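You operate a simulated robot arm through the tools that you are given. There is no shell and no other tool. Be economical: measure what you need, move in short steps, check, and stop when the job is done.

You run a simulated robot arm. Do the job below in one go: nothing can be reset, and whatever is moved stays where it is left.

JOB
Fetch the red tube from the third shelf from the bottom of the steel rack and stand it on top of the test plate with the yellow tab. Put the wiping block on the second shelf from the bottom of the steel rack away on the masking table by the stencil frame. Put two of the seat clamps from the third shelf from the bottom of the steel rack in the open frame carton. Put two of the paint cups from the bottom shelf of the steel rack on the top of the returns shelf. Do these in any order. Set down upright: red tube, paint cup.

The check looks at the end state, three seconds after you hand in, the way a careful person would. Anything else that was tipped, shoved, dropped, spilled or broken makes it a failure.

ROBOT AND FRAMES
A 7-joint arm with a two-finger parallel gripper on a trunk, on a base that drives. Base frame: it is fixed to the floor where the robot stands at the start and does not move with it; the origin is under the middle of the robot, x ahead of it, y to its left, z up. Units: mm, rad, N and s.
With the tool pointing down near the work surface it reaches from about 100 to 300 mm from the robot's upright axis, wherever it stands. Its first joint turns from -2.496 to 2.496 rad. Places, roughly: masking table by the stencil frame (24x30 cm) [-1540, -6580, 880]; open frame carton (98x24x40 cm) [-4200, 400, 200]; paint cup [750, 250, 500]; red tube (5x5x17 cm) [700, -200, 1200]; seat clamp [500, -500, 1250]; test plate with the yellow tab (8x12x4 cm) [-1100, -2900, 1200]; top of the returns shelf [600, 1100, 900]; wiping block (7x7x3 cm) [700, -200, 800]. Payload 3 kg.
Tool frame: the origin (TCP) lies between the finger pads and is the grasp point; the fingertips stand 30 mm ahead of it; z points along the fingers, y is the line along which they close. The gripper opens to 110 mm. The fingers are 20 mm wide and 10 mm thick; the gripper's body (48 by 112 mm) begins 55 mm behind the TCP.
Orientation is that of the tool frame in the base frame, as a unit quaternion [w, x, y, z]. With the fingers straight down and closing along the base's y, the tool's x points along the base's -x, its y along +y and its z along -z.

CONTROLS
- The arm moves only by the tool step_arm. Its argument "deltas" is text: rows parted by semicolons, each of 7 numbers parted by spaces: the turn, a rotation vector about the base's x, y, z in rad, then the shift along the base's x, y, z in mm, then the closure in counts, from 0 (fully open) to 255 (shut). In form: rx ry rz x y z fingers; .... A call has 1 to 12 rows; each row is the pose to reach, as a shift and turn from the pose commanded when the call began. A row lasts 0.2 s, in which the tool goes at most 50 mm and 0.15 rad; a call with a longer step from one row to the next is refused whole, and so is a gripper value outside its range. Where a pose cannot be reached the arm comes as near as it can. A force on the tool above 40 N (or 10 N above the force at the start of the call, whichever is more), or a blocked arm, ends the call early, and 0.2 s more pass. The fingers move at their own pace (about 108 mm/s each) and stop on an object; they squeeze with about 34 N. The grip force told is the motor's: it shows also when the fingers shut on nothing. Time passes only in rows, and 0.2 s behind the last, so rows that repeat a pose let the fingers close. The reply holds the time, the measured pose of the TCP, the force on the tool along the base axes, the opening and the grip force, in the units named above and with some noise, with the torque about the TCP (base axes, N m) and any sound that the robot's microphone picked up.
- Cameras (640 x 400 px; columns grow to the right, rows downward): "scene" is now at [152.4, 20.1, 1688.8]; the picture's right is [0.24, -0.97, 0.00], its down [-0.76, -0.19, -0.63] and it looks along [0.61, 0.15, -0.78] (base axes); focal length 259 px, centre (320, 200). "wrist" rides on the gripper at [72, 17, -103] in the tool frame; the picture's right is [-0.23, 0.97, 0.00], its down [-0.76, -0.18, -0.62] and it looks along [-0.61, -0.14, 0.78] (tool axes); focal length 222 px, centre (320, 200). There is no depth. A picture from a camera that has moved, and an enlarged one, comes with that camera's place and axes in the base frame and with its lens.
- get_image(camera): a new picture of that camera. The clock stands still meanwhile.
- raise_lower(by): slides the trunk up (or, below 0, down) by that many mm; the arm and the scene camera ride with it, the base frame stays. It gives what a move gives, with no picture.
- roll_base(legs): drives the robot by 1 to 6 legs, each [ahead, left, turn to the left] in mm, mm and rad, along the robot's own axes; the way and the turn of a leg run together, so that a leg with both is an arc; at most 1500 mm and 3.142 rad a leg. The arm and the cameras ride along, it lands a little off, and it stops where it bumps. It gives what a move gives.
- head_to(pan, tilt): turns the head with the scene camera to pan (to the left, within 1.501 rad either way) and tilt (down, from -0.506 to 1.204), counted from straight ahead of the robot. It gives what a move gives.
- zoom(camera, box): a new picture of the part [left, top, right, bottom] of that camera's present view, enlarged. The clock stands still meanwhile.
- finish_job(): hands the job in; it is judged then, once.

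Go step by step. Nothing tells you exact positions but the pictures and the camera data: compare them with the known pose of the tool, close in by small moves and look again before you grip or let go. The budget is 186 turns and 148 pictures, counting those below and the enlarged ones. Unless the task says otherwise, let go and move clear before handing in.

The tools are called after ">>>" by a JSON object that holds its "method" and its "body". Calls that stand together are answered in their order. step_arm: Moves the arm, as the interface text tells. Its arguments: {"type":"object","properties":{"deltas":{"type":"string"}},"required":["deltas"]} The other tools are called the same way: raise_lower (by) slides the trunk up or down; roll_base (legs) drives the base; head_to (pan, tilt) turns the head that bears the scene camera; get_image (camera) takes a picture; zoom (camera, box) takes an enlarged picture of a part of a camera's view; finish_job () hands the job in.

At the start:

```text
clock: 0.0
position: [365.0, 104.8, 999.8]
tcp_rot: [0.0, -0.001, 1.0, -0.001]
wrist_force: [0.5, -0.1, 0.1]
wrist_torque: [-0.01, 0.03, -0.01]
gripper_width: 110.1
grasp_force: 0.0
trunk travel left (down, up): [-814.0, 76.0]
robot x, y, heading: [-0.7, -0.2, 0.003]
head pan, tilt: [0.243, 0.894]
```

scene: 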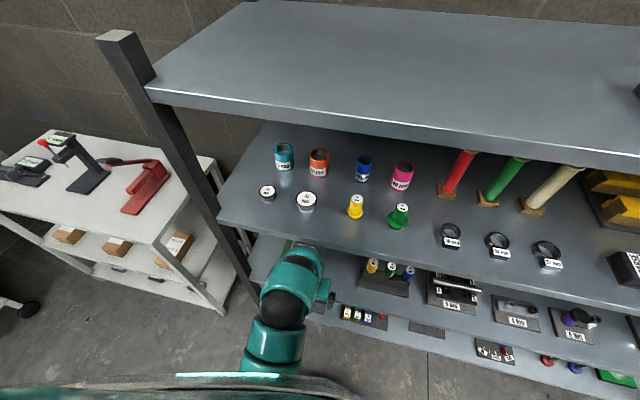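
wrist: 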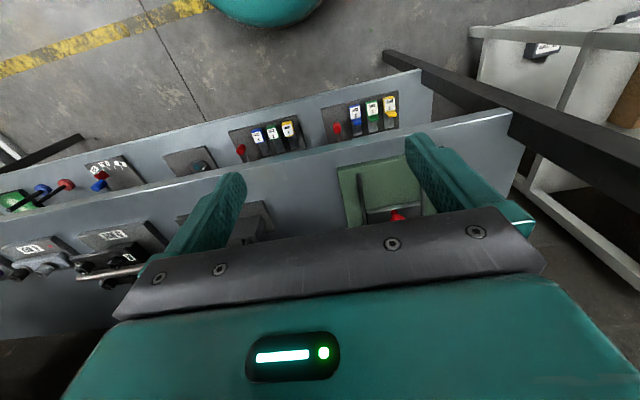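

The steel rack stands ahead with several shelves; the returns shelf seems to be to the left. I'll look closer at the rack first.

>>> {"method": "head_to", "body": {"pan": -0.3, "tilt": 0.7}}

>>> {"method": "get_image", "body": {"camera": "scene"}}

>>> {"method": "zoom", "body": {"camera": "scene", "box": [100, 100, 400, 290]}}

```text
clock: 1.0
position: [366.2, 104.0, 999.8]
tcp_rot: [0.0, 0.001, 1.0, 0.0]
wrist_force: [0.2, 0.2, 0.2]
wrist_torque: [-0.01, 0.01, 0.0]
gripper_width: 110.0
grasp_force: 0.2
trunk travel left (down, up): [-814.0, 76.0]
robot x, y, heading: [-0.4, 1.1, 0.002]
head pan, tilt: [-0.3, 0.7]
```

```text
145 pictures are left
camera scene: at [159.9, -23.2, 1704.4], right [-0.29, -0.96, 0.0], down [-0.62, 0.19, -0.76], along [0.73, -0.23, -0.64], focal length 259 px, centre (320, 200)
```

scene: 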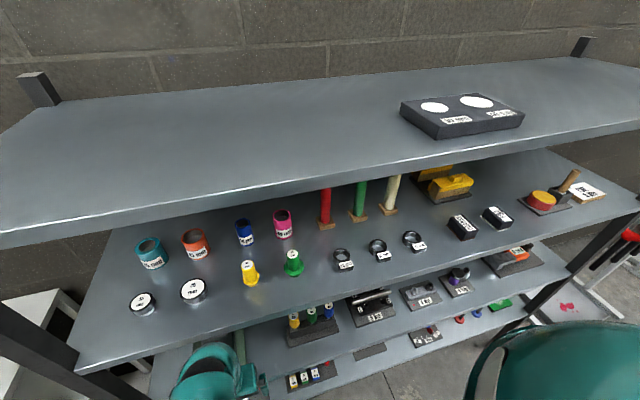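

```text
2.11 times, centred on (250, 195) of scene
camera zoom: at [159.9, -23.2, 1704.4], right [-0.29, -0.96, 0.0], down [-0.62, 0.19, -0.76], along [0.73, -0.23, -0.64], focal length 546 px, centre (467, 210)
```

zoom: 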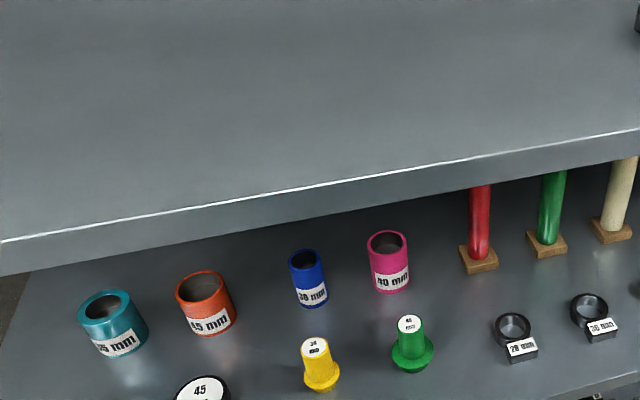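

The rack's third shelf holds ring clamps with tags and the red tube. Now I look at the returns shelf to the left, and at the lower shelves by zoom.

>>> {"method": "zoom", "body": {"camera": "scene", "box": [240, 230, 560, 400]}}

>>> {"method": "head_to", "body": {"pan": 1.2, "tilt": 0.6}}

>>> {"method": "get_image", "body": {"camera": "scene"}}

>>> {"method": "head_to", "body": {"pan": -1.4, "tilt": 0.4}}

>>> {"method": "get_image", "body": {"camera": "scene"}}

```text
2.00 times, centred on (400, 315) of scene
camera zoom: at [159.9, -23.2, 1704.4], right [-0.29, -0.96, 0.0], down [-0.62, 0.19, -0.76], along [0.73, -0.23, -0.64], focal length 519 px, centre (160, -30)
```

zoom: 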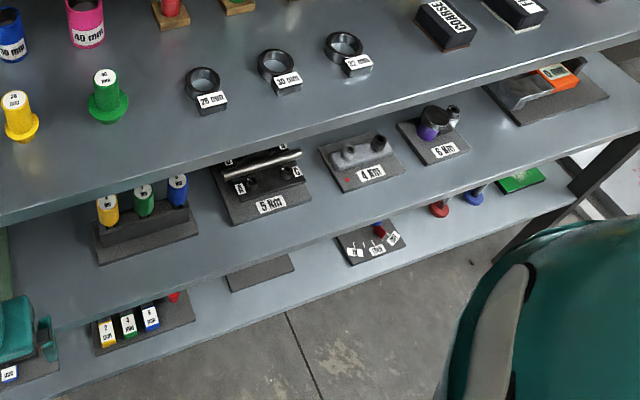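

```text
clock: 2.6
position: [366.0, 104.3, 1001.0]
tcp_rot: [0.0, 0.0, 1.0, 0.0]
wrist_force: [-0.1, 0.2, 0.4]
wrist_torque: [-0.01, -0.02, -0.05]
gripper_width: 109.6
grasp_force: 0.0
trunk travel left (down, up): [-814.0, 76.0]
robot x, y, heading: [-1.3, -3.2, 0.001]
head pan, tilt: [1.201, 0.6]
```

```text
142 pictures are left
camera scene: at [110.8, 84.3, 1713.0], right [0.93, -0.36, 0.0], down [-0.2, -0.53, -0.83], along [0.3, 0.77, -0.56], focal length 259 px, centre (320, 200)
```

scene: 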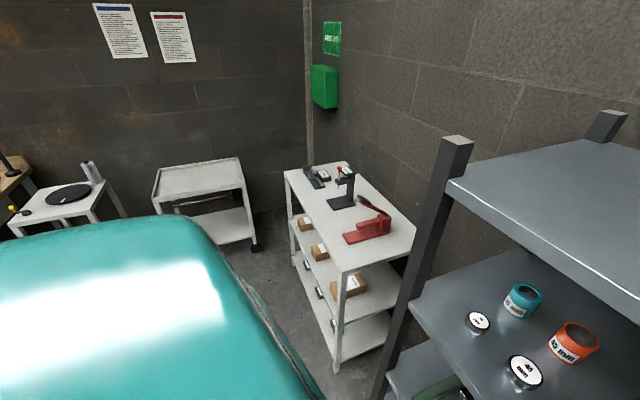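

```text
clock: 4.9
position: [364.3, 103.6, 999.1]
tcp_rot: [0.0, 0.0, 1.0, 0.0]
wrist_force: [-0.7, 0.1, 0.4]
wrist_torque: [0.01, 0.01, 0.0]
gripper_width: 109.9
grasp_force: 0.1
trunk travel left (down, up): [-814.0, 76.0]
robot x, y, heading: [0.7, 0.8, 0.002]
head pan, tilt: [-1.4, 0.4]
```

```text
141 pictures are left
camera scene: at [94.6, -89.4, 1731.3], right [-0.99, -0.17, 0.0], down [-0.07, 0.38, -0.92], along [0.16, -0.91, -0.39], focal length 259 px, centre (320, 200)
```

scene: 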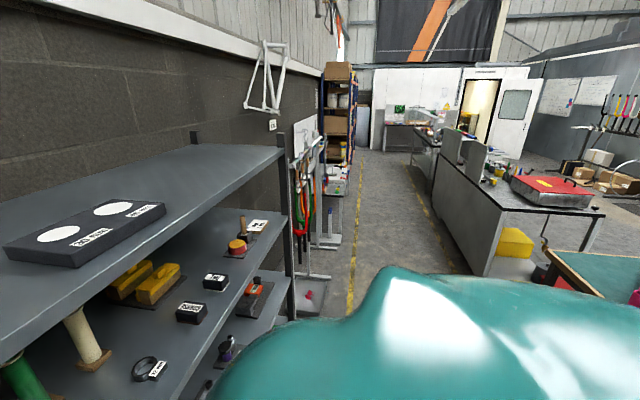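

The returns shelf is the white one left of the rack. I back off a little and lower the trunk to see the lower shelves.

>>> {"method": "roll_base", "body": {"legs": [[-250, 0, 0]]}}

>>> {"method": "raise_lower", "body": {"by": -500}}

>>> {"method": "head_to", "body": {"pan": 0.0, "tilt": 0.35}}

>>> {"method": "get_image", "body": {"camera": "scene"}}

>>> {"method": "get_image", "body": {"camera": "wrist"}}

```text
clock: 6.7
position: [114.6, 105.7, 1000.8]
tcp_rot: [0.001, 0.0, 1.0, 0.001]
wrist_force: [0.3, 0.6, 0.2]
wrist_torque: [-0.06, -0.03, -0.01]
gripper_width: 109.7
grasp_force: 0.1
trunk travel left (down, up): [-814.0, 76.0]
robot x, y, heading: [-248.6, 0.6, 0.001]
head pan, tilt: [-1.4, 0.4]
```

```text
refused: -500 is not a number from -400 to 400
```

```text
clock: 8.2
position: [114.4, 103.7, 999.6]
tcp_rot: [0.001, -0.001, 1.0, -0.001]
wrist_force: [0.2, -0.1, 0.3]
wrist_torque: [0.01, 0.01, 0.02]
gripper_width: 110.2
grasp_force: 0.1
trunk travel left (down, up): [-814.0, 76.0]
robot x, y, heading: [-251.8, 2.4, -0.005]
head pan, tilt: [0.0, 0.351]
```

```text
140 pictures are left
camera scene: at [-78.8, 1.7, 1735.8], right [0.0, -1.0, 0.0], down [-0.34, 0.0, -0.94], along [0.94, 0.0, -0.34], focal length 259 px, centre (320, 200)
```

scene: 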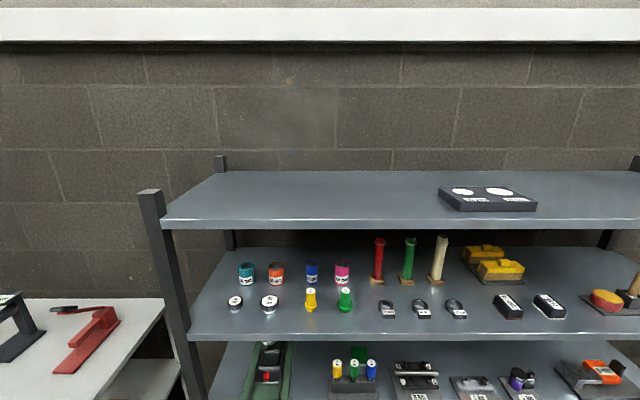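

```text
139 pictures are left
camera wrist: at [42.1, 120.3, 1104.0], right [0.23, 0.97, 0.0], down [0.76, -0.18, 0.62], along [0.61, -0.14, -0.78], focal length 222 px, centre (320, 200)
```

wrist: 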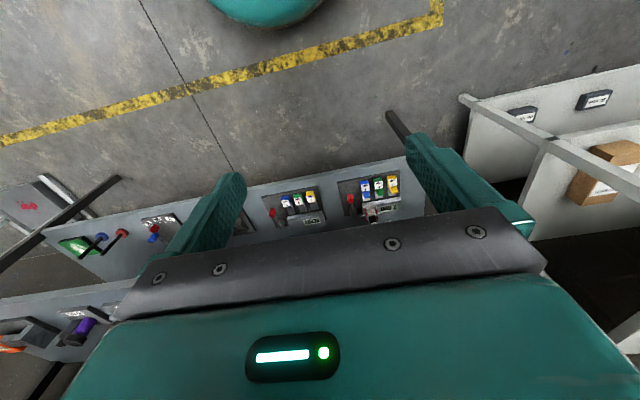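

The third shelf is at about z 1155 with front edge x≈450; red tube at about (665, -198). Now lowering in two steps to view the lower shelves.

>>> {"method": "raise_lower", "body": {"by": -330}}

>>> {"method": "head_to", "body": {"pan": 0.0, "tilt": 0.5}}

>>> {"method": "get_image", "body": {"camera": "scene"}}

>>> {"method": "raise_lower", "body": {"by": -330}}

>>> {"method": "get_image", "body": {"camera": "scene"}}

```text
clock: 11.5
position: [114.9, 103.9, 668.5]
tcp_rot: [0.0, 0.0, 1.0, 0.0]
wrist_force: [0.3, 0.4, 0.4]
wrist_torque: [0.0, 0.0, -0.02]
gripper_width: 110.1
grasp_force: 0.1
trunk travel left (down, up): [-484.0, 406.0]
robot x, y, heading: [-252.0, -0.6, -0.003]
head pan, tilt: [0.0, 0.351]
```

```text
clock: 12.2
position: [115.9, 102.7, 670.8]
tcp_rot: [-0.001, 0.0, 1.0, 0.0]
wrist_force: [-0.9, 0.6, 0.6]
wrist_torque: [0.01, -0.02, -0.02]
gripper_width: 109.9
grasp_force: 0.1
trunk travel left (down, up): [-484.0, 406.0]
robot x, y, heading: [-252.1, -2.5, -0.006]
head pan, tilt: [0.0, 0.499]
```

```text
138 pictures are left
camera scene: at [-81.0, 1.8, 1392.2], right [0.0, -1.0, 0.0], down [-0.48, 0.0, -0.88], along [0.88, 0.0, -0.48], focal length 259 px, centre (320, 200)
```

scene: 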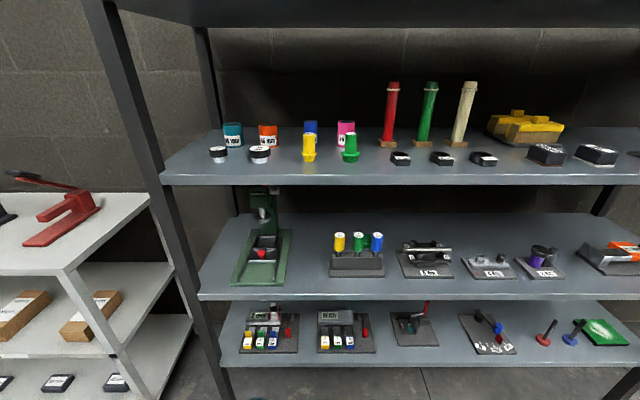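

```text
clock: 15.4
position: [115.2, 103.5, 339.8]
tcp_rot: [0.0, 0.0, 1.0, 0.001]
wrist_force: [-0.5, 0.5, -0.2]
wrist_torque: [0.04, 0.0, 0.02]
gripper_width: 110.0
grasp_force: 0.1
trunk travel left (down, up): [-154.0, 736.0]
robot x, y, heading: [-254.2, -1.8, -0.0]
head pan, tilt: [0.0, 0.499]
```

```text
137 pictures are left
camera scene: at [-81.0, 1.8, 1062.2], right [0.0, -1.0, 0.0], down [-0.48, 0.0, -0.88], along [0.88, 0.0, -0.48], focal length 259 px, centre (320, 200)
```

scene: 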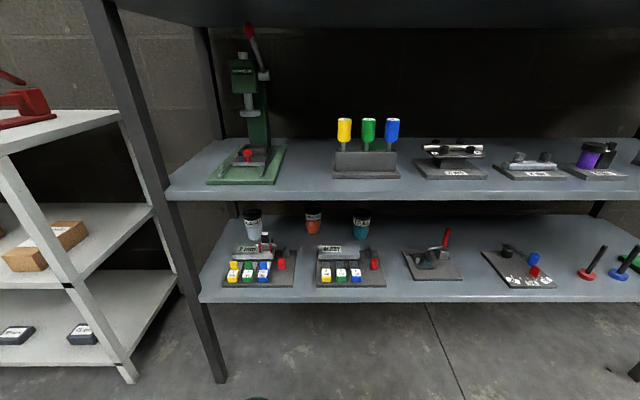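

Paint cups stand at the back of the bottom shelf. I zoom for details of cups and the wiping block.

>>> {"method": "zoom", "body": {"camera": "scene", "box": [200, 190, 420, 310]}}

>>> {"method": "zoom", "body": {"camera": "scene", "box": [380, 100, 640, 300]}}

>>> {"method": "head_to", "body": {"pan": -0.7, "tilt": 0.4}}

>>> {"method": "get_image", "body": {"camera": "scene"}}

```text
2.91 times, centred on (310, 250) of scene
camera zoom: at [-81.0, 1.8, 1062.2], right [0.0, -1.0, 0.0], down [-0.48, 0.0, -0.88], along [0.88, 0.0, -0.48], focal length 754 px, centre (349, 54)
```

zoom: 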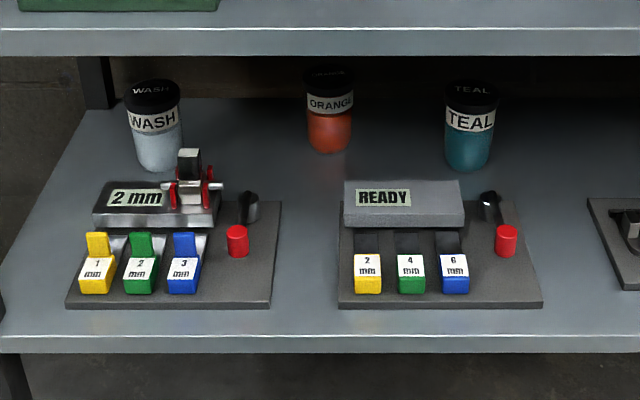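

```text
2.00 times, centred on (510, 200) of scene
camera zoom: at [-81.0, 1.8, 1062.2], right [0.0, -1.0, 0.0], down [-0.48, 0.0, -0.88], along [0.88, 0.0, -0.48], focal length 519 px, centre (-60, 200)
```

zoom: 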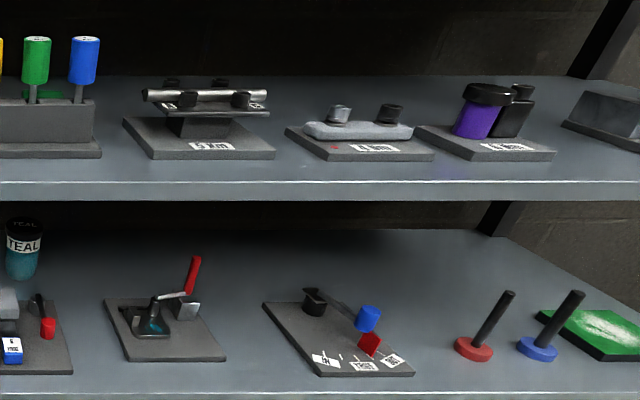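

```text
clock: 16.5
position: [115.1, 104.5, 339.7]
tcp_rot: [0.0, 0.0, 1.0, 0.0]
wrist_force: [0.5, 0.0, 0.3]
wrist_torque: [0.02, -0.02, 0.0]
gripper_width: 110.0
grasp_force: 0.1
trunk travel left (down, up): [-154.0, 736.0]
robot x, y, heading: [-251.6, -1.2, -0.001]
head pan, tilt: [-0.7, 0.4]
```

```text
134 pictures are left
camera scene: at [-101.1, -57.8, 1071.3], right [-0.64, -0.76, 0.0], down [-0.3, 0.25, -0.92], along [0.7, -0.59, -0.39], focal length 259 px, centre (320, 200)
```

scene: 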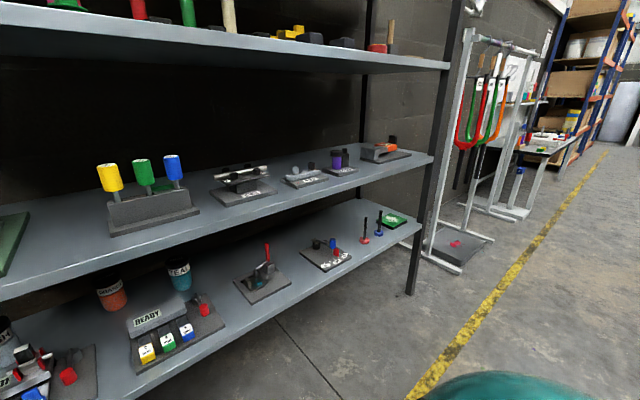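

There is something green behind the screwdriver stand on the second shelf; zooming on that.

>>> {"method": "zoom", "body": {"camera": "scene", "box": [80, 140, 220, 240]}}

>>> {"method": "raise_lower", "body": {"by": 300}}

>>> {"method": "head_to", "body": {"pan": 0.0, "tilt": 0.5}}

>>> {"method": "zoom", "body": {"camera": "scene", "box": [290, 190, 450, 290]}}

```text
4.00 times, centred on (150, 190) of scene
camera zoom: at [-101.1, -57.8, 1071.3], right [-0.64, -0.76, 0.0], down [-0.3, 0.25, -0.92], along [0.7, -0.59, -0.39], focal length 1038 px, centre (1000, 240)
```

zoom: 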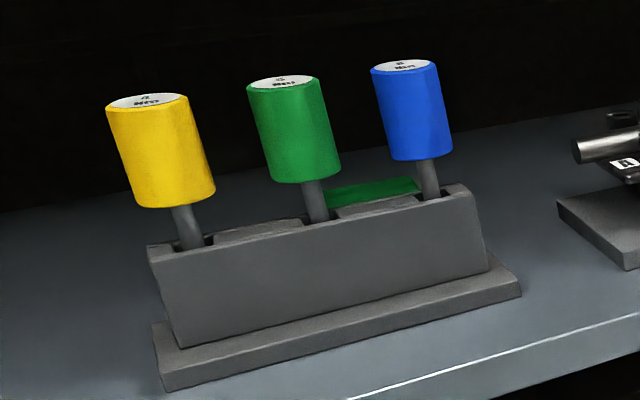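

```text
clock: 19.5
position: [114.3, 103.0, 639.5]
tcp_rot: [0.0, 0.0, 1.0, 0.0]
wrist_force: [0.3, -0.6, 0.2]
wrist_torque: [0.0, 0.0, 0.0]
gripper_width: 110.1
grasp_force: 0.3
trunk travel left (down, up): [-454.0, 436.0]
robot x, y, heading: [-247.2, 1.2, -0.0]
head pan, tilt: [-0.7, 0.4]
```

```text
clock: 20.6
position: [115.1, 104.6, 639.7]
tcp_rot: [-0.001, 0.0, 1.0, 0.0]
wrist_force: [0.1, -0.7, 0.2]
wrist_torque: [0.01, 0.0, 0.04]
gripper_width: 109.7
grasp_force: 0.0
trunk travel left (down, up): [-454.0, 436.0]
robot x, y, heading: [-251.0, 1.9, 0.0]
head pan, tilt: [0.0, 0.499]
```

```text
4.00 times, centred on (370, 240) of scene
camera zoom: at [-81.0, 1.8, 1362.1], right [0.0, -1.0, 0.0], down [-0.48, 0.0, -0.88], along [0.88, 0.0, -0.48], focal length 1038 px, centre (120, 40)
```

zoom: 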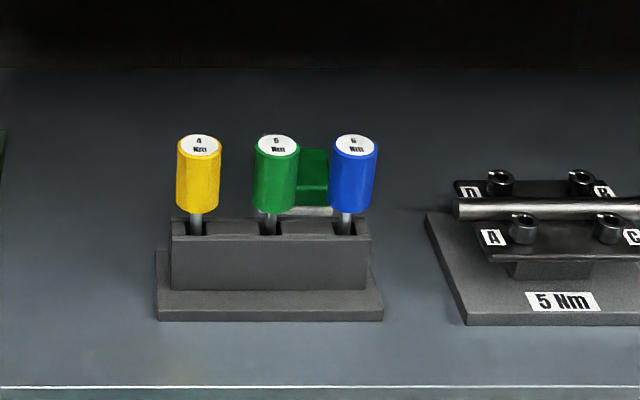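

The green block with a pale felt layer behind the screwdriver stand is the wiping block, about (690,-175,800). I'll do the red tube first; test how the arm can point forward with the wrist camera on top.

>>> {"method": "raise_lower", "body": {"by": 360}}

>>> {"method": "step_arm", "body": {"deltas": "0 0 0.145 0 0 0 0;0 0 0.29 0 0 0 0;0 0 0.435 0 0 0 0;0 0 0.58 0 0 0 0;0 0 0.725 0 0 0 0;0 0 0.87 0 0 0 0;0 0 1.015 0 0 0 0;0 0 1.16 0 0 0 0;0 0 1.305 0 0 0 0;0 0 1.45 0 0 0 0;0 0 1.5708 0 0 0 0"}}

>>> {"method": "step_arm", "body": {"deltas": "0 0 0.145 0 0 0 0;0 0 0.29 0 0 0 0;0 0 0.435 0 0 0 0;0 0 0.58 0 0 0 0;0 0 0.725 0 0 0 0;0 0 0.87 0 0 0 0;0 0 1.015 0 0 0 0;0 0 1.16 0 0 0 0;0 0 1.305 0 0 0 0;0 0 1.45 0 0 0 0;0 0 1.5708 0 0 0 0"}}

```text
clock: 24.1
position: [115.6, 103.5, 1000.3]
tcp_rot: [0.0, 0.0, 1.0, 0.0]
wrist_force: [0.0, 0.3, -0.8]
wrist_torque: [0.0, -0.01, 0.01]
gripper_width: 110.0
grasp_force: 0.1
trunk travel left (down, up): [-814.0, 76.0]
robot x, y, heading: [-250.9, 1.5, -0.003]
head pan, tilt: [0.0, 0.499]
```

```text
clock: 26.5
position: [115.7, 103.6, 1000.3]
tcp_rot: [0.001, 0.707, -0.707, 0.0]
wrist_force: [-0.3, -0.7, -0.1]
wrist_torque: [0.04, -0.03, 0.01]
gripper_width: 110.0
grasp_force: 0.0
trunk travel left (down, up): [-814.0, 76.0]
robot x, y, heading: [-249.9, 0.8, 0.0]
head pan, tilt: [0.0, 0.499]
```

```text
clock: 28.9
position: [139.0, 122.6, 1001.1]
tcp_rot: [0.001, 0.999, -0.033, 0.0]
wrist_force: [-0.9, -0.6, -1.2]
wrist_torque: [0.04, 0.0, 0.02]
gripper_width: 110.0
grasp_force: 0.2
out of reach, approached as far as the arm can: row 11
trunk travel left (down, up): [-814.0, 76.0]
robot x, y, heading: [-249.4, 0.1, 0.001]
head pan, tilt: [0.0, 0.499]
```

Nearly the full flip was reached; now pitching the tool up to horizontal while raising and reaching out.

>>> {"method": "step_arm", "body": {"deltas": "0 -0.13 0 10 -10 25 0;0 -0.26 0 20 -20 50 0;0 -0.39 0 30 -30 75 0;0 -0.52 0 40 -40 100 0;0 -0.65 0 50 -50 125 0;0 -0.78 0 60 -60 150 0;0 -0.91 0 70 -70 175 0;0 -1.04 0 80 -80 200 0;0 -1.17 0 90 -90 225 0;0 -1.3 0 100 -100 250 0;0 -1.43 0 110 -110 260 0;0 -1.57 0 120 -120 260 0"}}

>>> {"method": "get_image", "body": {"camera": "scene"}}

>>> {"method": "get_image", "body": {"camera": "wrist"}}

```text
clock: 31.5
position: [278.4, 62.5, 1232.7]
tcp_rot: [-0.017, 0.711, -0.031, 0.702]
wrist_force: [-0.6, -0.5, -0.5]
wrist_torque: [-0.02, 0.0, 0.01]
gripper_width: 110.2
grasp_force: 0.1
out of reach, approached as far as the arm can: row 1, 2, 3, 4, 5, 6, 7, 8, 9, 10, 11, 12
trunk travel left (down, up): [-814.0, 76.0]
robot x, y, heading: [-248.5, 0.3, 0.001]
head pan, tilt: [0.0, 0.499]
```

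```text
131 pictures are left
camera scene: at [-81.0, 1.1, 1722.1], right [0.0, -1.0, 0.0], down [-0.48, 0.0, -0.88], along [0.88, 0.0, -0.48], focal length 259 px, centre (320, 200)
```

scene: 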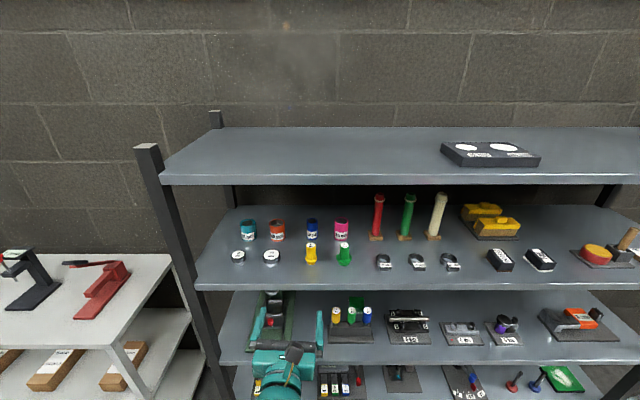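

```text
130 pictures are left
camera wrist: at [175.1, 41.6, 1305.0], right [-0.02, -0.96, -0.29], down [-0.63, 0.24, -0.74], along [0.78, 0.17, -0.61], focal length 222 px, centre (320, 200)
```

wrist: 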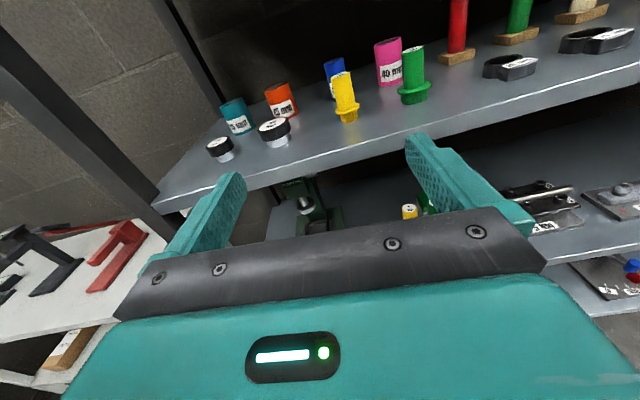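

The forward pose works with the camera on top. I make a small orientation correction to test and centre the tool.

>>> {"method": "step_arm", "body": {"deltas": "-0.03 -0.006 0.01 0 -20 0 0;-0.068 -0.013 0.02 0 -60 10 0"}}

```text
clock: 32.1
position: [308.6, 31.7, 1217.8]
tcp_rot: [-0.004, 0.703, 0.006, 0.712]
wrist_force: [-0.5, -0.6, 1.0]
wrist_torque: [0.01, 0.02, -0.02]
gripper_width: 110.1
grasp_force: 0.0
out of reach, approached as far as the arm can: row 1, 2
trunk travel left (down, up): [-814.0, 76.0]
robot x, y, heading: [-252.5, -2.8, -0.001]
head pan, tilt: [0.0, 0.499]
```

The last wrist joint seems near its limit on this side; moving the tool to the left should relieve it.

>>> {"method": "step_arm", "body": {"deltas": "0 0 0 0 40 0 0;0 0 0 0 80 0 0;0 0 0 0 120 0 0;0 0 0 0 160 0 0"}}

```text
clock: 33.1
position: [308.3, 194.0, 1219.4]
tcp_rot: [-0.005, 0.702, 0.007, 0.712]
wrist_force: [0.1, 0.5, -1.0]
wrist_torque: [0.02, 0.01, 0.01]
gripper_width: 110.0
grasp_force: 0.1
trunk travel left (down, up): [-814.0, 76.0]
robot x, y, heading: [-248.3, -1.5, 0.0]
head pan, tilt: [0.0, 0.499]
```

Good, that is in reach. I slide the base right so that the tool lines up with the red tube and look with the wrist camera.

>>> {"method": "roll_base", "body": {"legs": [[0, -392, 0]]}}

>>> {"method": "step_arm", "body": {"deltas": "0 0.05 0 0 0 20 60;0 0.1 0 0 0 45 93;0 0.15 0 0 0 60 93"}}

>>> {"method": "get_image", "body": {"camera": "wrist"}}

>>> {"method": "get_image", "body": {"camera": "scene"}}

```text
clock: 35.5
position: [308.4, -197.1, 1219.3]
tcp_rot: [-0.006, 0.703, 0.007, 0.711]
wrist_force: [-1.0, -0.4, -0.3]
wrist_torque: [0.01, -0.03, -0.02]
gripper_width: 110.1
grasp_force: 0.0
trunk travel left (down, up): [-814.0, 76.0]
robot x, y, heading: [-253.9, -390.3, 0.002]
head pan, tilt: [0.0, 0.499]
```

```text
clock: 36.3
position: [307.7, -196.6, 1279.5]
tcp_rot: [-0.008, 0.754, 0.009, 0.657]
wrist_force: [0.4, 0.2, -0.1]
wrist_torque: [0.02, -0.01, 0.01]
gripper_width: 69.8
grasp_force: 0.1
trunk travel left (down, up): [-814.0, 76.0]
robot x, y, heading: [-248.3, -390.8, 0.001]
head pan, tilt: [0.0, 0.499]
```

```text
129 pictures are left
camera wrist: at [215.0, -216.7, 1366.5], right [-0.01, -0.97, -0.23], down [-0.73, 0.16, -0.67], along [0.69, 0.16, -0.71], focal length 222 px, centre (320, 200)
```

wrist: 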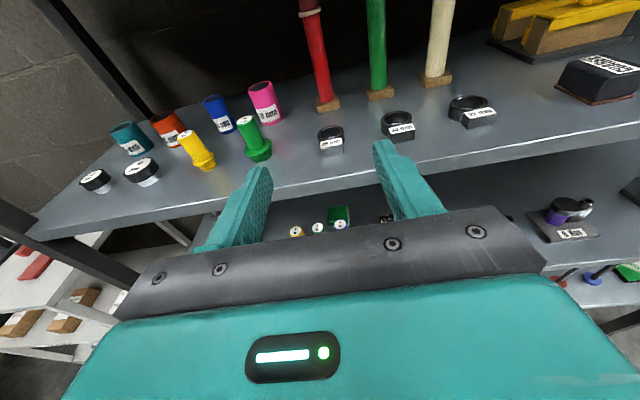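

```text
128 pictures are left
camera scene: at [-80.8, -389.4, 1722.1], right [0.0, -1.0, 0.0], down [-0.48, 0.0, -0.88], along [0.88, 0.0, -0.48], focal length 259 px, centre (320, 200)
```

scene: 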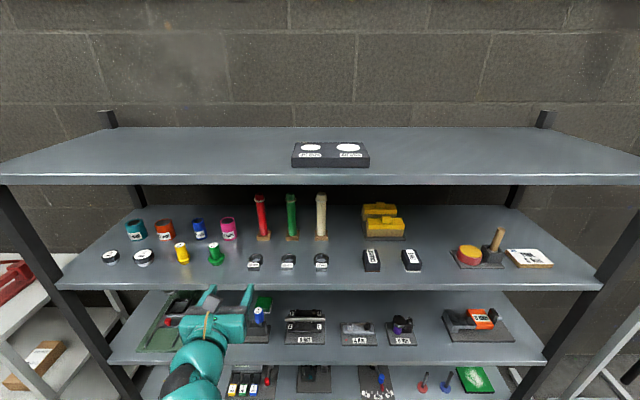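

Tube base at about (675, -188). I check how the forearm runs before reaching in.

>>> {"method": "head_to", "body": {"pan": 0.4, "tilt": 1.0}}

>>> {"method": "get_image", "body": {"camera": "scene"}}

```text
clock: 37.3
position: [307.2, -196.9, 1278.6]
tcp_rot: [-0.006, 0.754, 0.007, 0.657]
wrist_force: [0.4, -0.2, 0.2]
wrist_torque: [0.0, -0.01, 0.01]
gripper_width: 69.8
grasp_force: 0.1
trunk travel left (down, up): [-814.0, 76.0]
robot x, y, heading: [-252.4, -388.4, 0.002]
head pan, tilt: [0.4, 1.0]
```

```text
127 pictures are left
camera scene: at [-107.5, -362.3, 1681.1], right [0.39, -0.92, 0.0], down [-0.77, -0.33, -0.54], along [0.5, 0.21, -0.84], focal length 259 px, centre (320, 200)
```

scene: 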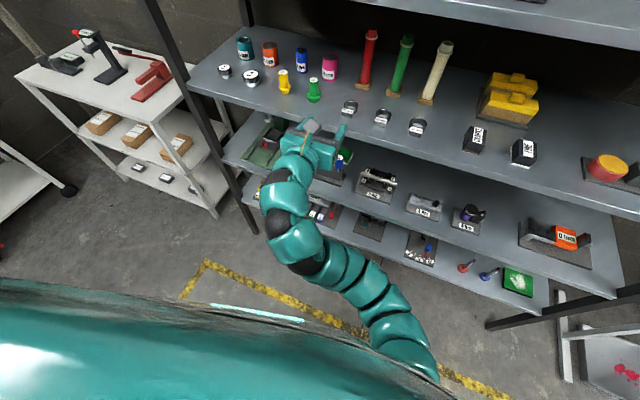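

The forearm runs about level at z≈1220, so I raise the trunk and pitch the tool further down to clear the clamps, then drive in.

>>> {"method": "raise_lower", "body": {"by": 70}}

>>> {"method": "step_arm", "body": {"deltas": "0 0.1 0 0 4 -25 93;0 0.2 0 0 9 -55 93"}}

>>> {"method": "roll_base", "body": {"legs": [[210, 0, 0]]}}

>>> {"method": "get_image", "body": {"camera": "wrist"}}

>>> {"method": "get_image", "body": {"camera": "scene"}}

```text
clock: 38.4
position: [307.0, -199.0, 1349.5]
tcp_rot: [-0.007, 0.754, 0.007, 0.656]
wrist_force: [-0.2, 0.3, -0.2]
wrist_torque: [0.01, -0.01, -0.01]
gripper_width: 69.8
grasp_force: 0.1
trunk travel left (down, up): [-884.0, 6.0]
robot x, y, heading: [-253.4, -390.3, 0.003]
head pan, tilt: [0.4, 1.0]
```

```text
clock: 39.0
position: [308.1, -187.2, 1295.2]
tcp_rot: [-0.007, 0.816, 0.006, 0.577]
wrist_force: [-0.6, 0.1, -0.2]
wrist_torque: [0.03, 0.02, 0.01]
gripper_width: 69.9
grasp_force: 0.1
trunk travel left (down, up): [-884.0, 6.0]
robot x, y, heading: [-249.6, -388.5, 0.003]
head pan, tilt: [0.4, 1.0]
```

```text
clock: 40.6
position: [520.2, -187.6, 1295.7]
tcp_rot: [-0.006, 0.816, 0.005, 0.578]
wrist_force: [-0.2, -0.4, -0.7]
wrist_torque: [-0.02, 0.0, -0.01]
gripper_width: 70.0
grasp_force: 0.1
trunk travel left (down, up): [-884.0, 6.0]
robot x, y, heading: [-37.4, -391.1, 0.0]
head pan, tilt: [0.4, 1.0]
```

```text
126 pictures are left
camera wrist: at [446.3, -207.2, 1398.2], right [-0.06, -0.97, -0.22], down [-0.84, 0.16, -0.51], along [0.53, 0.16, -0.83], focal length 222 px, centre (320, 200)
```

wrist: 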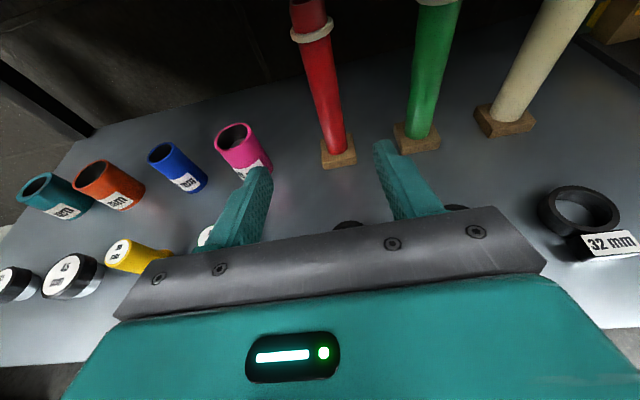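

```text
125 pictures are left
camera scene: at [105.3, -361.9, 1750.9], right [0.39, -0.92, 0.0], down [-0.78, -0.33, -0.54], along [0.5, 0.21, -0.84], focal length 259 px, centre (320, 200)
```

scene: 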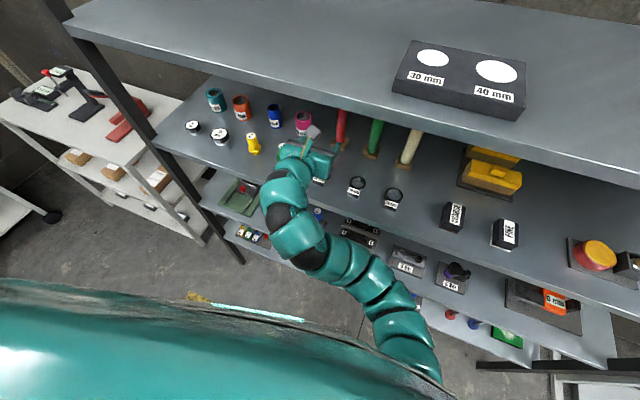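

The tube stands at about (668, -194). Moving in with the fingers straddling it.

>>> {"method": "step_arm", "body": {"deltas": "0 0 0 40 -2 -10 93;0 0 0 80 -4 -20 93;0 0 0 115 -6 -30 93;0 0 0 135 -6 -33 93"}}

>>> {"method": "get_image", "body": {"camera": "wrist"}}

```text
clock: 41.6
position: [653.8, -195.7, 1261.6]
tcp_rot: [-0.007, 0.815, 0.006, 0.579]
wrist_force: [0.5, -0.1, 0.2]
wrist_torque: [0.01, 0.01, -0.05]
gripper_width: 69.7
grasp_force: 0.0
trunk travel left (down, up): [-884.0, 6.0]
robot x, y, heading: [-40.8, -390.9, 0.001]
head pan, tilt: [0.4, 1.0]
```

```text
124 pictures are left
camera wrist: at [581.1, -214.2, 1365.1], right [-0.06, -0.97, -0.22], down [-0.84, 0.16, -0.51], along [0.53, 0.16, -0.83], focal length 222 px, centre (320, 200)
```

wrist: 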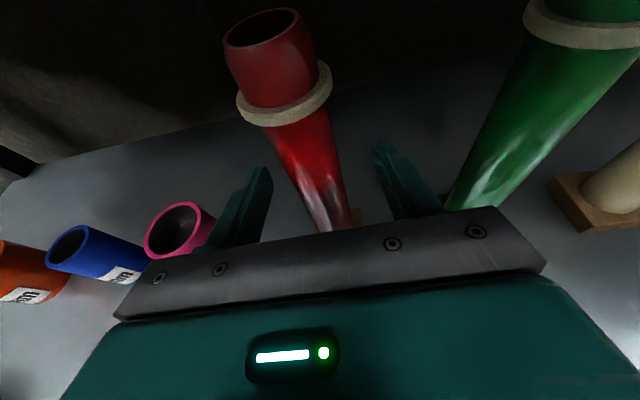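

The tube is between the fingers; a bit more forward, then close.

>>> {"method": "step_arm", "body": {"deltas": "0 0 0 12 0 0 93;0 0 0 12 0 0 170;0 0 0 12 0 0 255;0 0 0 12 0 0 255;0 0 0 12 0 0 255"}}

>>> {"method": "get_image", "body": {"camera": "wrist"}}

```text
clock: 42.8
position: [666.5, -194.1, 1261.3]
tcp_rot: [-0.006, 0.816, 0.006, 0.578]
wrist_force: [-0.2, 0.0, -0.4]
wrist_torque: [-0.03, 0.0, 0.02]
gripper_width: 27.4
grasp_force: 34.4
trunk travel left (down, up): [-884.0, 6.0]
robot x, y, heading: [-37.0, -389.4, 0.005]
head pan, tilt: [0.4, 1.0]
```

```text
123 pictures are left
camera wrist: at [592.8, -213.5, 1365.3], right [-0.06, -0.97, -0.22], down [-0.84, 0.16, -0.51], along [0.53, 0.16, -0.83], focal length 222 px, centre (320, 200)
```

wrist: 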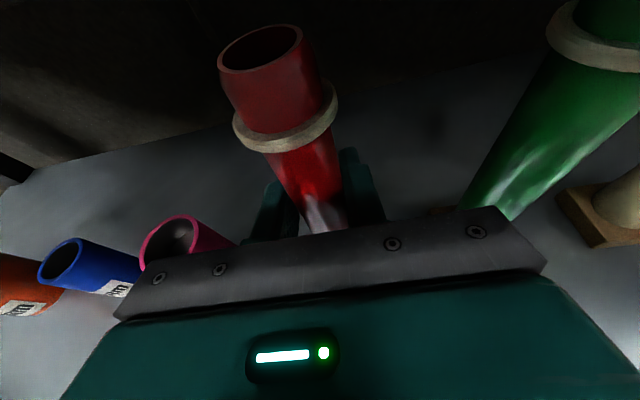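

Gripped. Lifting 60 mm and backing out.

>>> {"method": "step_arm", "body": {"deltas": "0 0 0 0 0 20 255;0 0 0 0 0 40 255;0 0 0 0 0 60 255;0 0 0 -40 0 65 255;0 0 0 -80 0 65 255;0 0 0 -120 0 65 255;0 0 0 -160 0 65 255"}}

>>> {"method": "roll_base", "body": {"legs": [[-300, 0, 0]]}}

>>> {"method": "get_image", "body": {"camera": "wrist"}}

>>> {"method": "head_to", "body": {"pan": -1.45, "tilt": 0.45}}

>>> {"method": "get_image", "body": {"camera": "scene"}}

```text
clock: 44.4
position: [511.8, -185.3, 1328.3]
tcp_rot: [-0.013, 0.811, 0.015, 0.585]
wrist_force: [-0.8, 0.8, -2.5]
wrist_torque: [0.0, -0.06, -0.04]
gripper_width: 27.1
grasp_force: 34.1
out of reach, approached as far as the arm can: row 7
trunk travel left (down, up): [-884.0, 6.0]
robot x, y, heading: [-38.9, -392.8, 0.001]
head pan, tilt: [0.4, 1.0]
```

```text
clock: 46.5
position: [213.0, -187.0, 1329.1]
tcp_rot: [-0.014, 0.811, 0.013, 0.585]
wrist_force: [-0.8, -1.0, -1.9]
wrist_torque: [0.0, 0.0, 0.0]
gripper_width: 27.2
grasp_force: 33.6
trunk travel left (down, up): [-884.0, 6.0]
robot x, y, heading: [-339.5, -390.6, 0.0]
head pan, tilt: [0.4, 1.0]
```

```text
122 pictures are left
camera wrist: at [137.6, -208.8, 1431.0], right [-0.04, -0.97, -0.22], down [-0.84, 0.15, -0.52], along [0.54, 0.17, -0.82], focal length 222 px, centre (320, 200)
```

wrist: 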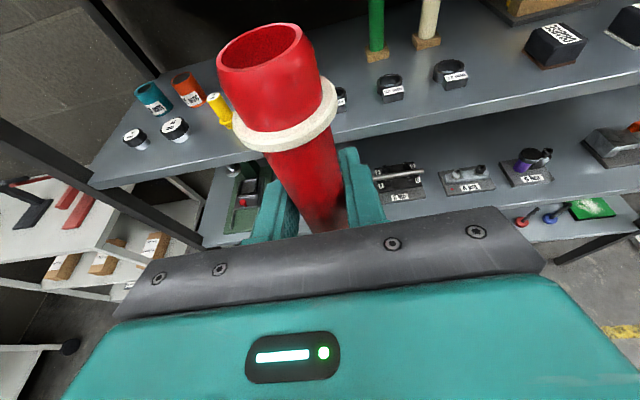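

```text
clock: 48.3
position: [214.4, -187.9, 1328.3]
tcp_rot: [-0.014, 0.811, 0.012, 0.584]
wrist_force: [0.6, -0.1, -1.6]
wrist_torque: [-0.03, -0.03, -0.02]
gripper_width: 27.2
grasp_force: 34.4
trunk travel left (down, up): [-884.0, 6.0]
robot x, y, heading: [-341.0, -389.6, 0.005]
head pan, tilt: [-1.45, 0.45]
```

```text
121 pictures are left
camera scene: at [-249.1, -480.8, 1796.6], right [-0.99, -0.12, 0.0], down [-0.05, 0.43, -0.9], along [0.11, -0.89, -0.44], focal length 259 px, centre (320, 200)
```

scene: 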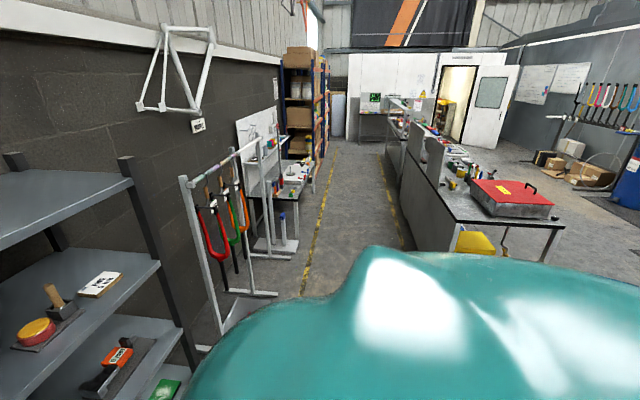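

Tube is out of the rack. Zooming on the bench at the right to find the test plates.

>>> {"method": "zoom", "body": {"camera": "scene", "box": [380, 80, 580, 260]}}

>>> {"method": "head_to", "body": {"pan": 1.45, "tilt": 0.4}}

>>> {"method": "get_image", "body": {"camera": "scene"}}

```text
2.22 times, centred on (480, 170) of scene
camera zoom: at [-249.1, -480.8, 1796.6], right [-0.99, -0.12, 0.0], down [-0.05, 0.43, -0.9], along [0.11, -0.89, -0.44], focal length 576 px, centre (-36, 267)
```

zoom: 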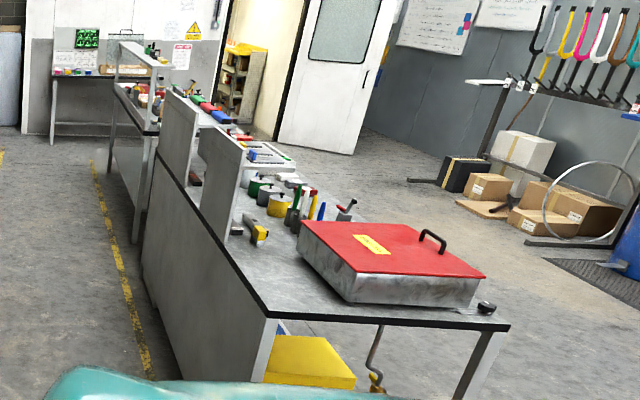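

```text
clock: 50.8
position: [212.5, -187.2, 1327.7]
tcp_rot: [-0.014, 0.811, 0.013, 0.584]
wrist_force: [0.9, -0.5, -2.0]
wrist_torque: [-0.02, -0.01, -0.01]
gripper_width: 27.3
grasp_force: 33.7
trunk travel left (down, up): [-884.0, 6.0]
robot x, y, heading: [-342.8, -392.7, -0.003]
head pan, tilt: [1.45, 0.4]
```

```text
119 pictures are left
camera scene: at [-249.2, -297.6, 1801.2], right [0.99, -0.12, 0.0], down [-0.05, -0.39, -0.92], along [0.11, 0.91, -0.39], focal length 259 px, centre (320, 200)
```

scene: 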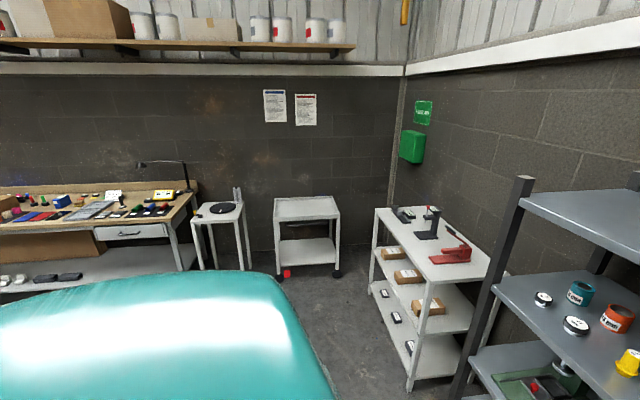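

The way along the aisle is free. I drive down the aisle to about y=-2690 and look from there before turning.

>>> {"method": "roll_base", "body": {"legs": [[0, -1200, 0], [0, -1050, 0]]}}

>>> {"method": "head_to", "body": {"pan": -1.5, "tilt": 0.5}}

>>> {"method": "get_image", "body": {"camera": "scene"}}

```text
clock: 62.0
position: [219.4, -2445.3, 1328.1]
tcp_rot: [-0.015, 0.811, 0.014, 0.585]
wrist_force: [0.1, 0.2, -1.4]
wrist_torque: [-0.01, 0.03, 0.0]
gripper_width: 27.2
grasp_force: 34.2
trunk travel left (down, up): [-884.0, 6.0]
robot x, y, heading: [-332.2, -2651.7, 0.006]
head pan, tilt: [1.45, 0.4]
```

```text
clock: 64.5
position: [220.5, -2446.3, 1329.0]
tcp_rot: [-0.015, 0.812, 0.014, 0.584]
wrist_force: [-0.1, 0.7, -2.2]
wrist_torque: [0.02, -0.01, -0.03]
gripper_width: 27.6
grasp_force: 33.5
trunk travel left (down, up): [-884.0, 6.0]
robot x, y, heading: [-333.1, -2651.2, 0.009]
head pan, tilt: [-1.499, 0.499]
```

```text
118 pictures are left
camera scene: at [-245.9, -2740.4, 1792.1], right [-1.0, -0.08, 0.0], down [-0.04, 0.48, -0.88], along [0.07, -0.88, -0.48], focal length 259 px, centre (320, 200)
```

scene: 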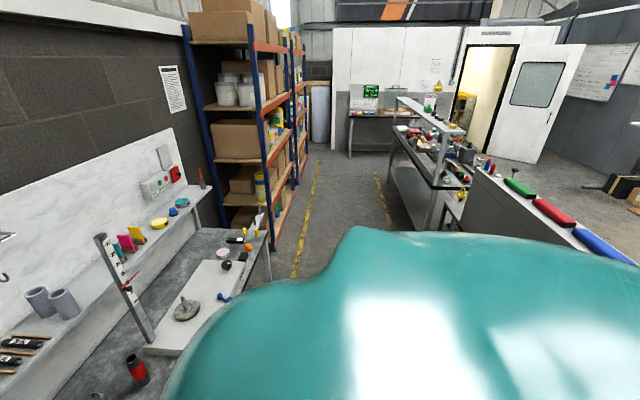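

The bench with a raised panel is on the other side; I turn left to face it.

>>> {"method": "roll_base", "body": {"legs": [[0, 0, 1.57], [0, 0, 1.565]]}}

>>> {"method": "head_to", "body": {"pan": 0.0, "tilt": 0.6}}

>>> {"method": "get_image", "body": {"camera": "scene"}}

>>> {"method": "get_image", "body": {"camera": "wrist"}}

```text
clock: 72.5
position: [-884.9, -2855.1, 1328.5]
tcp_rot: [-0.584, -0.011, 0.812, -0.012]
wrist_force: [-0.9, -0.2, -1.9]
wrist_torque: [0.01, -0.02, 0.02]
gripper_width: 27.3
grasp_force: 34.3
trunk travel left (down, up): [-884.0, 6.0]
robot x, y, heading: [-332.7, -2653.5, 3.144]
head pan, tilt: [-1.499, 0.499]
```

```text
clock: 74.2
position: [-885.5, -2854.3, 1328.5]
tcp_rot: [-0.584, -0.011, 0.811, -0.012]
wrist_force: [-0.4, 0.3, -2.1]
wrist_torque: [0.02, 0.04, 0.01]
gripper_width: 27.3
grasp_force: 33.9
trunk travel left (down, up): [-884.0, 6.0]
robot x, y, heading: [-331.0, -2650.7, 3.141]
head pan, tilt: [0.0, 0.6]
```

```text
117 pictures are left
camera scene: at [-501.9, -2649.7, 1783.0], right [0.0, 1.0, 0.0], down [0.57, 0.0, -0.82], along [-0.82, 0.0, -0.57], focal length 259 px, centre (320, 200)
```

scene: 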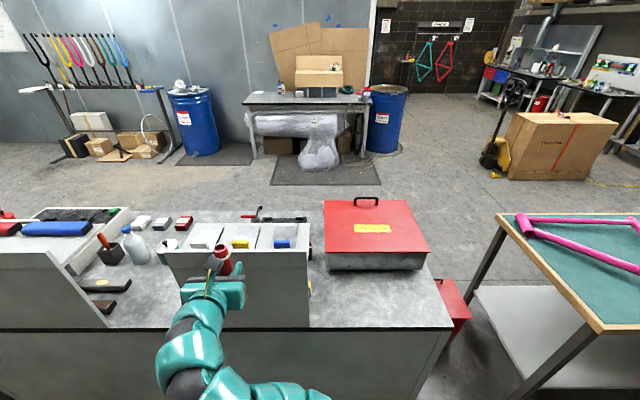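

```text
116 pictures are left
camera wrist: at [-811.0, -2834.9, 1430.6], right [0.04, 0.97, -0.22], down [0.84, -0.15, -0.52], along [-0.54, -0.17, -0.82], focal length 222 px, centre (320, 200)
```

wrist: 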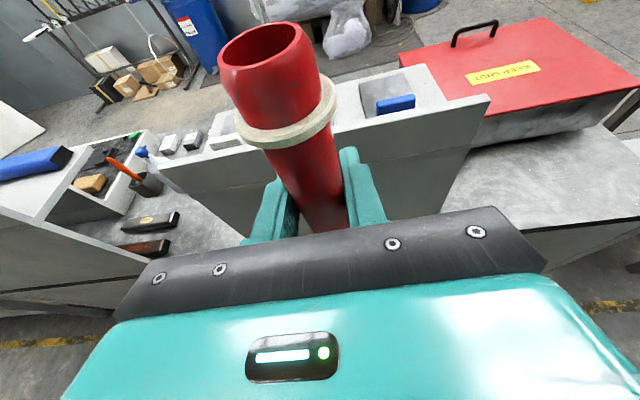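

There is a raised bay unit with what look like plates with coloured tabs. Zooming.

>>> {"method": "zoom", "body": {"camera": "scene", "box": [130, 190, 350, 320]}}

>>> {"method": "roll_base", "body": {"legs": [[0, -250, 0]]}}

>>> {"method": "zoom", "body": {"camera": "scene", "box": [0, 180, 320, 380]}}

```text
2.91 times, centred on (240, 255) of scene
camera zoom: at [-501.9, -2649.7, 1783.0], right [0.0, 1.0, 0.0], down [0.57, 0.0, -0.82], along [-0.82, 0.0, -0.57], focal length 754 px, centre (553, 40)
```

zoom: 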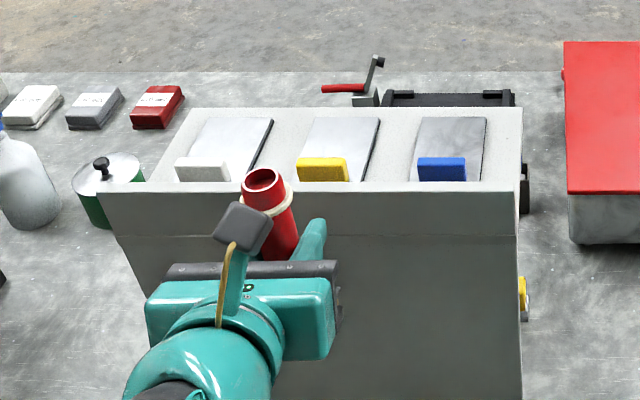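

```text
clock: 76.0
position: [-884.0, -2603.0, 1328.9]
tcp_rot: [-0.585, -0.011, 0.811, -0.013]
wrist_force: [1.0, 1.1, -1.0]
wrist_torque: [-0.01, 0.03, 0.01]
gripper_width: 27.4
grasp_force: 33.9
trunk travel left (down, up): [-884.0, 6.0]
robot x, y, heading: [-330.0, -2401.4, 3.136]
head pan, tilt: [0.0, 0.6]
```

```text
2.00 times, centred on (160, 280) of scene
camera zoom: at [-501.2, -2399.3, 1783.0], right [0.0, 1.0, 0.0], down [0.57, 0.0, -0.82], along [-0.82, 0.0, -0.57], focal length 519 px, centre (640, 40)
```

zoom: 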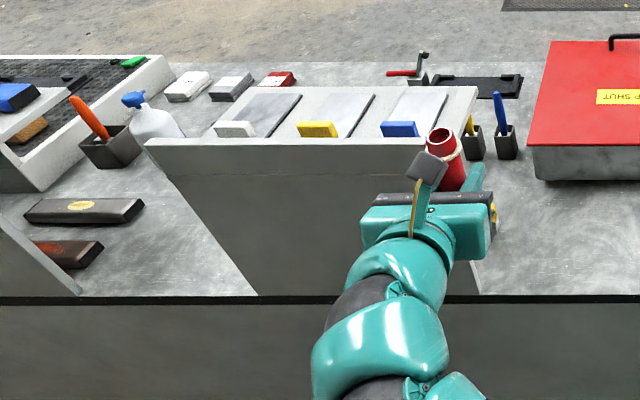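

Yellow-tab plate: top centre about (-1130, -2889, 1203), tab at its aisle-side edge up to about z 1240. I move back left, raise the tube and go nearer to look.

>>> {"method": "step_arm", "body": {"deltas": "0 0 0 0 0 25 255;0 0 0 0 0 50 255"}}

>>> {"method": "roll_base", "body": {"legs": [[0, 286, 0.005], [120, 0, 0]]}}

>>> {"method": "get_image", "body": {"camera": "wrist"}}

>>> {"method": "zoom", "body": {"camera": "scene", "box": [120, 190, 340, 320]}}

```text
clock: 76.6
position: [-884.0, -2603.9, 1379.8]
tcp_rot: [-0.585, -0.011, 0.811, -0.012]
wrist_force: [-0.4, 0.7, -1.1]
wrist_torque: [0.0, 0.0, 0.0]
gripper_width: 27.1
grasp_force: 34.1
trunk travel left (down, up): [-884.0, 6.0]
robot x, y, heading: [-331.1, -2405.2, 3.14]
head pan, tilt: [0.0, 0.6]
```

```text
clock: 79.4
position: [-1004.4, -2890.7, 1378.8]
tcp_rot: [-0.584, -0.013, 0.812, -0.014]
wrist_force: [-0.5, 0.8, -1.7]
wrist_torque: [0.02, 0.02, -0.01]
gripper_width: 27.3
grasp_force: 33.9
trunk travel left (down, up): [-884.0, 6.0]
robot x, y, heading: [-452.5, -2687.8, -3.137]
head pan, tilt: [0.0, 0.6]
```

```text
113 pictures are left
camera wrist: at [-929.6, -2872.0, 1480.3], right [0.04, 0.97, -0.22], down [0.84, -0.15, -0.52], along [-0.54, -0.17, -0.82], focal length 222 px, centre (320, 200)
```

wrist: 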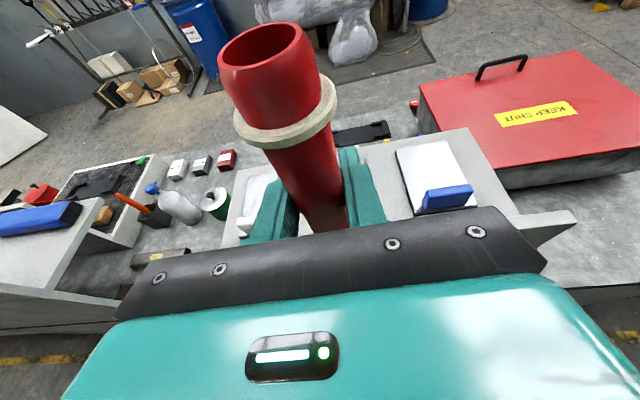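

```text
2.91 times, centred on (230, 255) of scene
camera zoom: at [-622.0, -2686.1, 1782.9], right [0.0, 1.0, 0.0], down [0.57, 0.0, -0.82], along [-0.82, 0.0, -0.57], focal length 754 px, centre (582, 40)
```

zoom: 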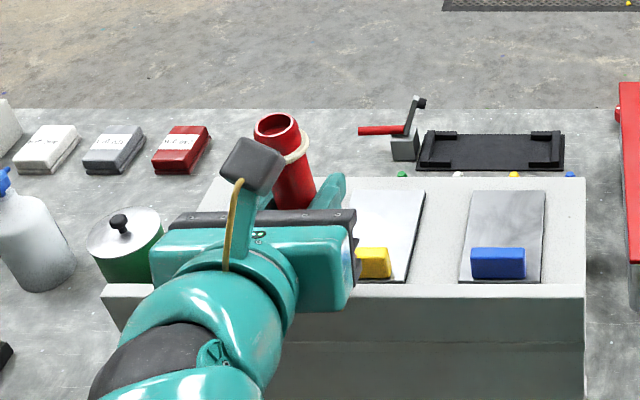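

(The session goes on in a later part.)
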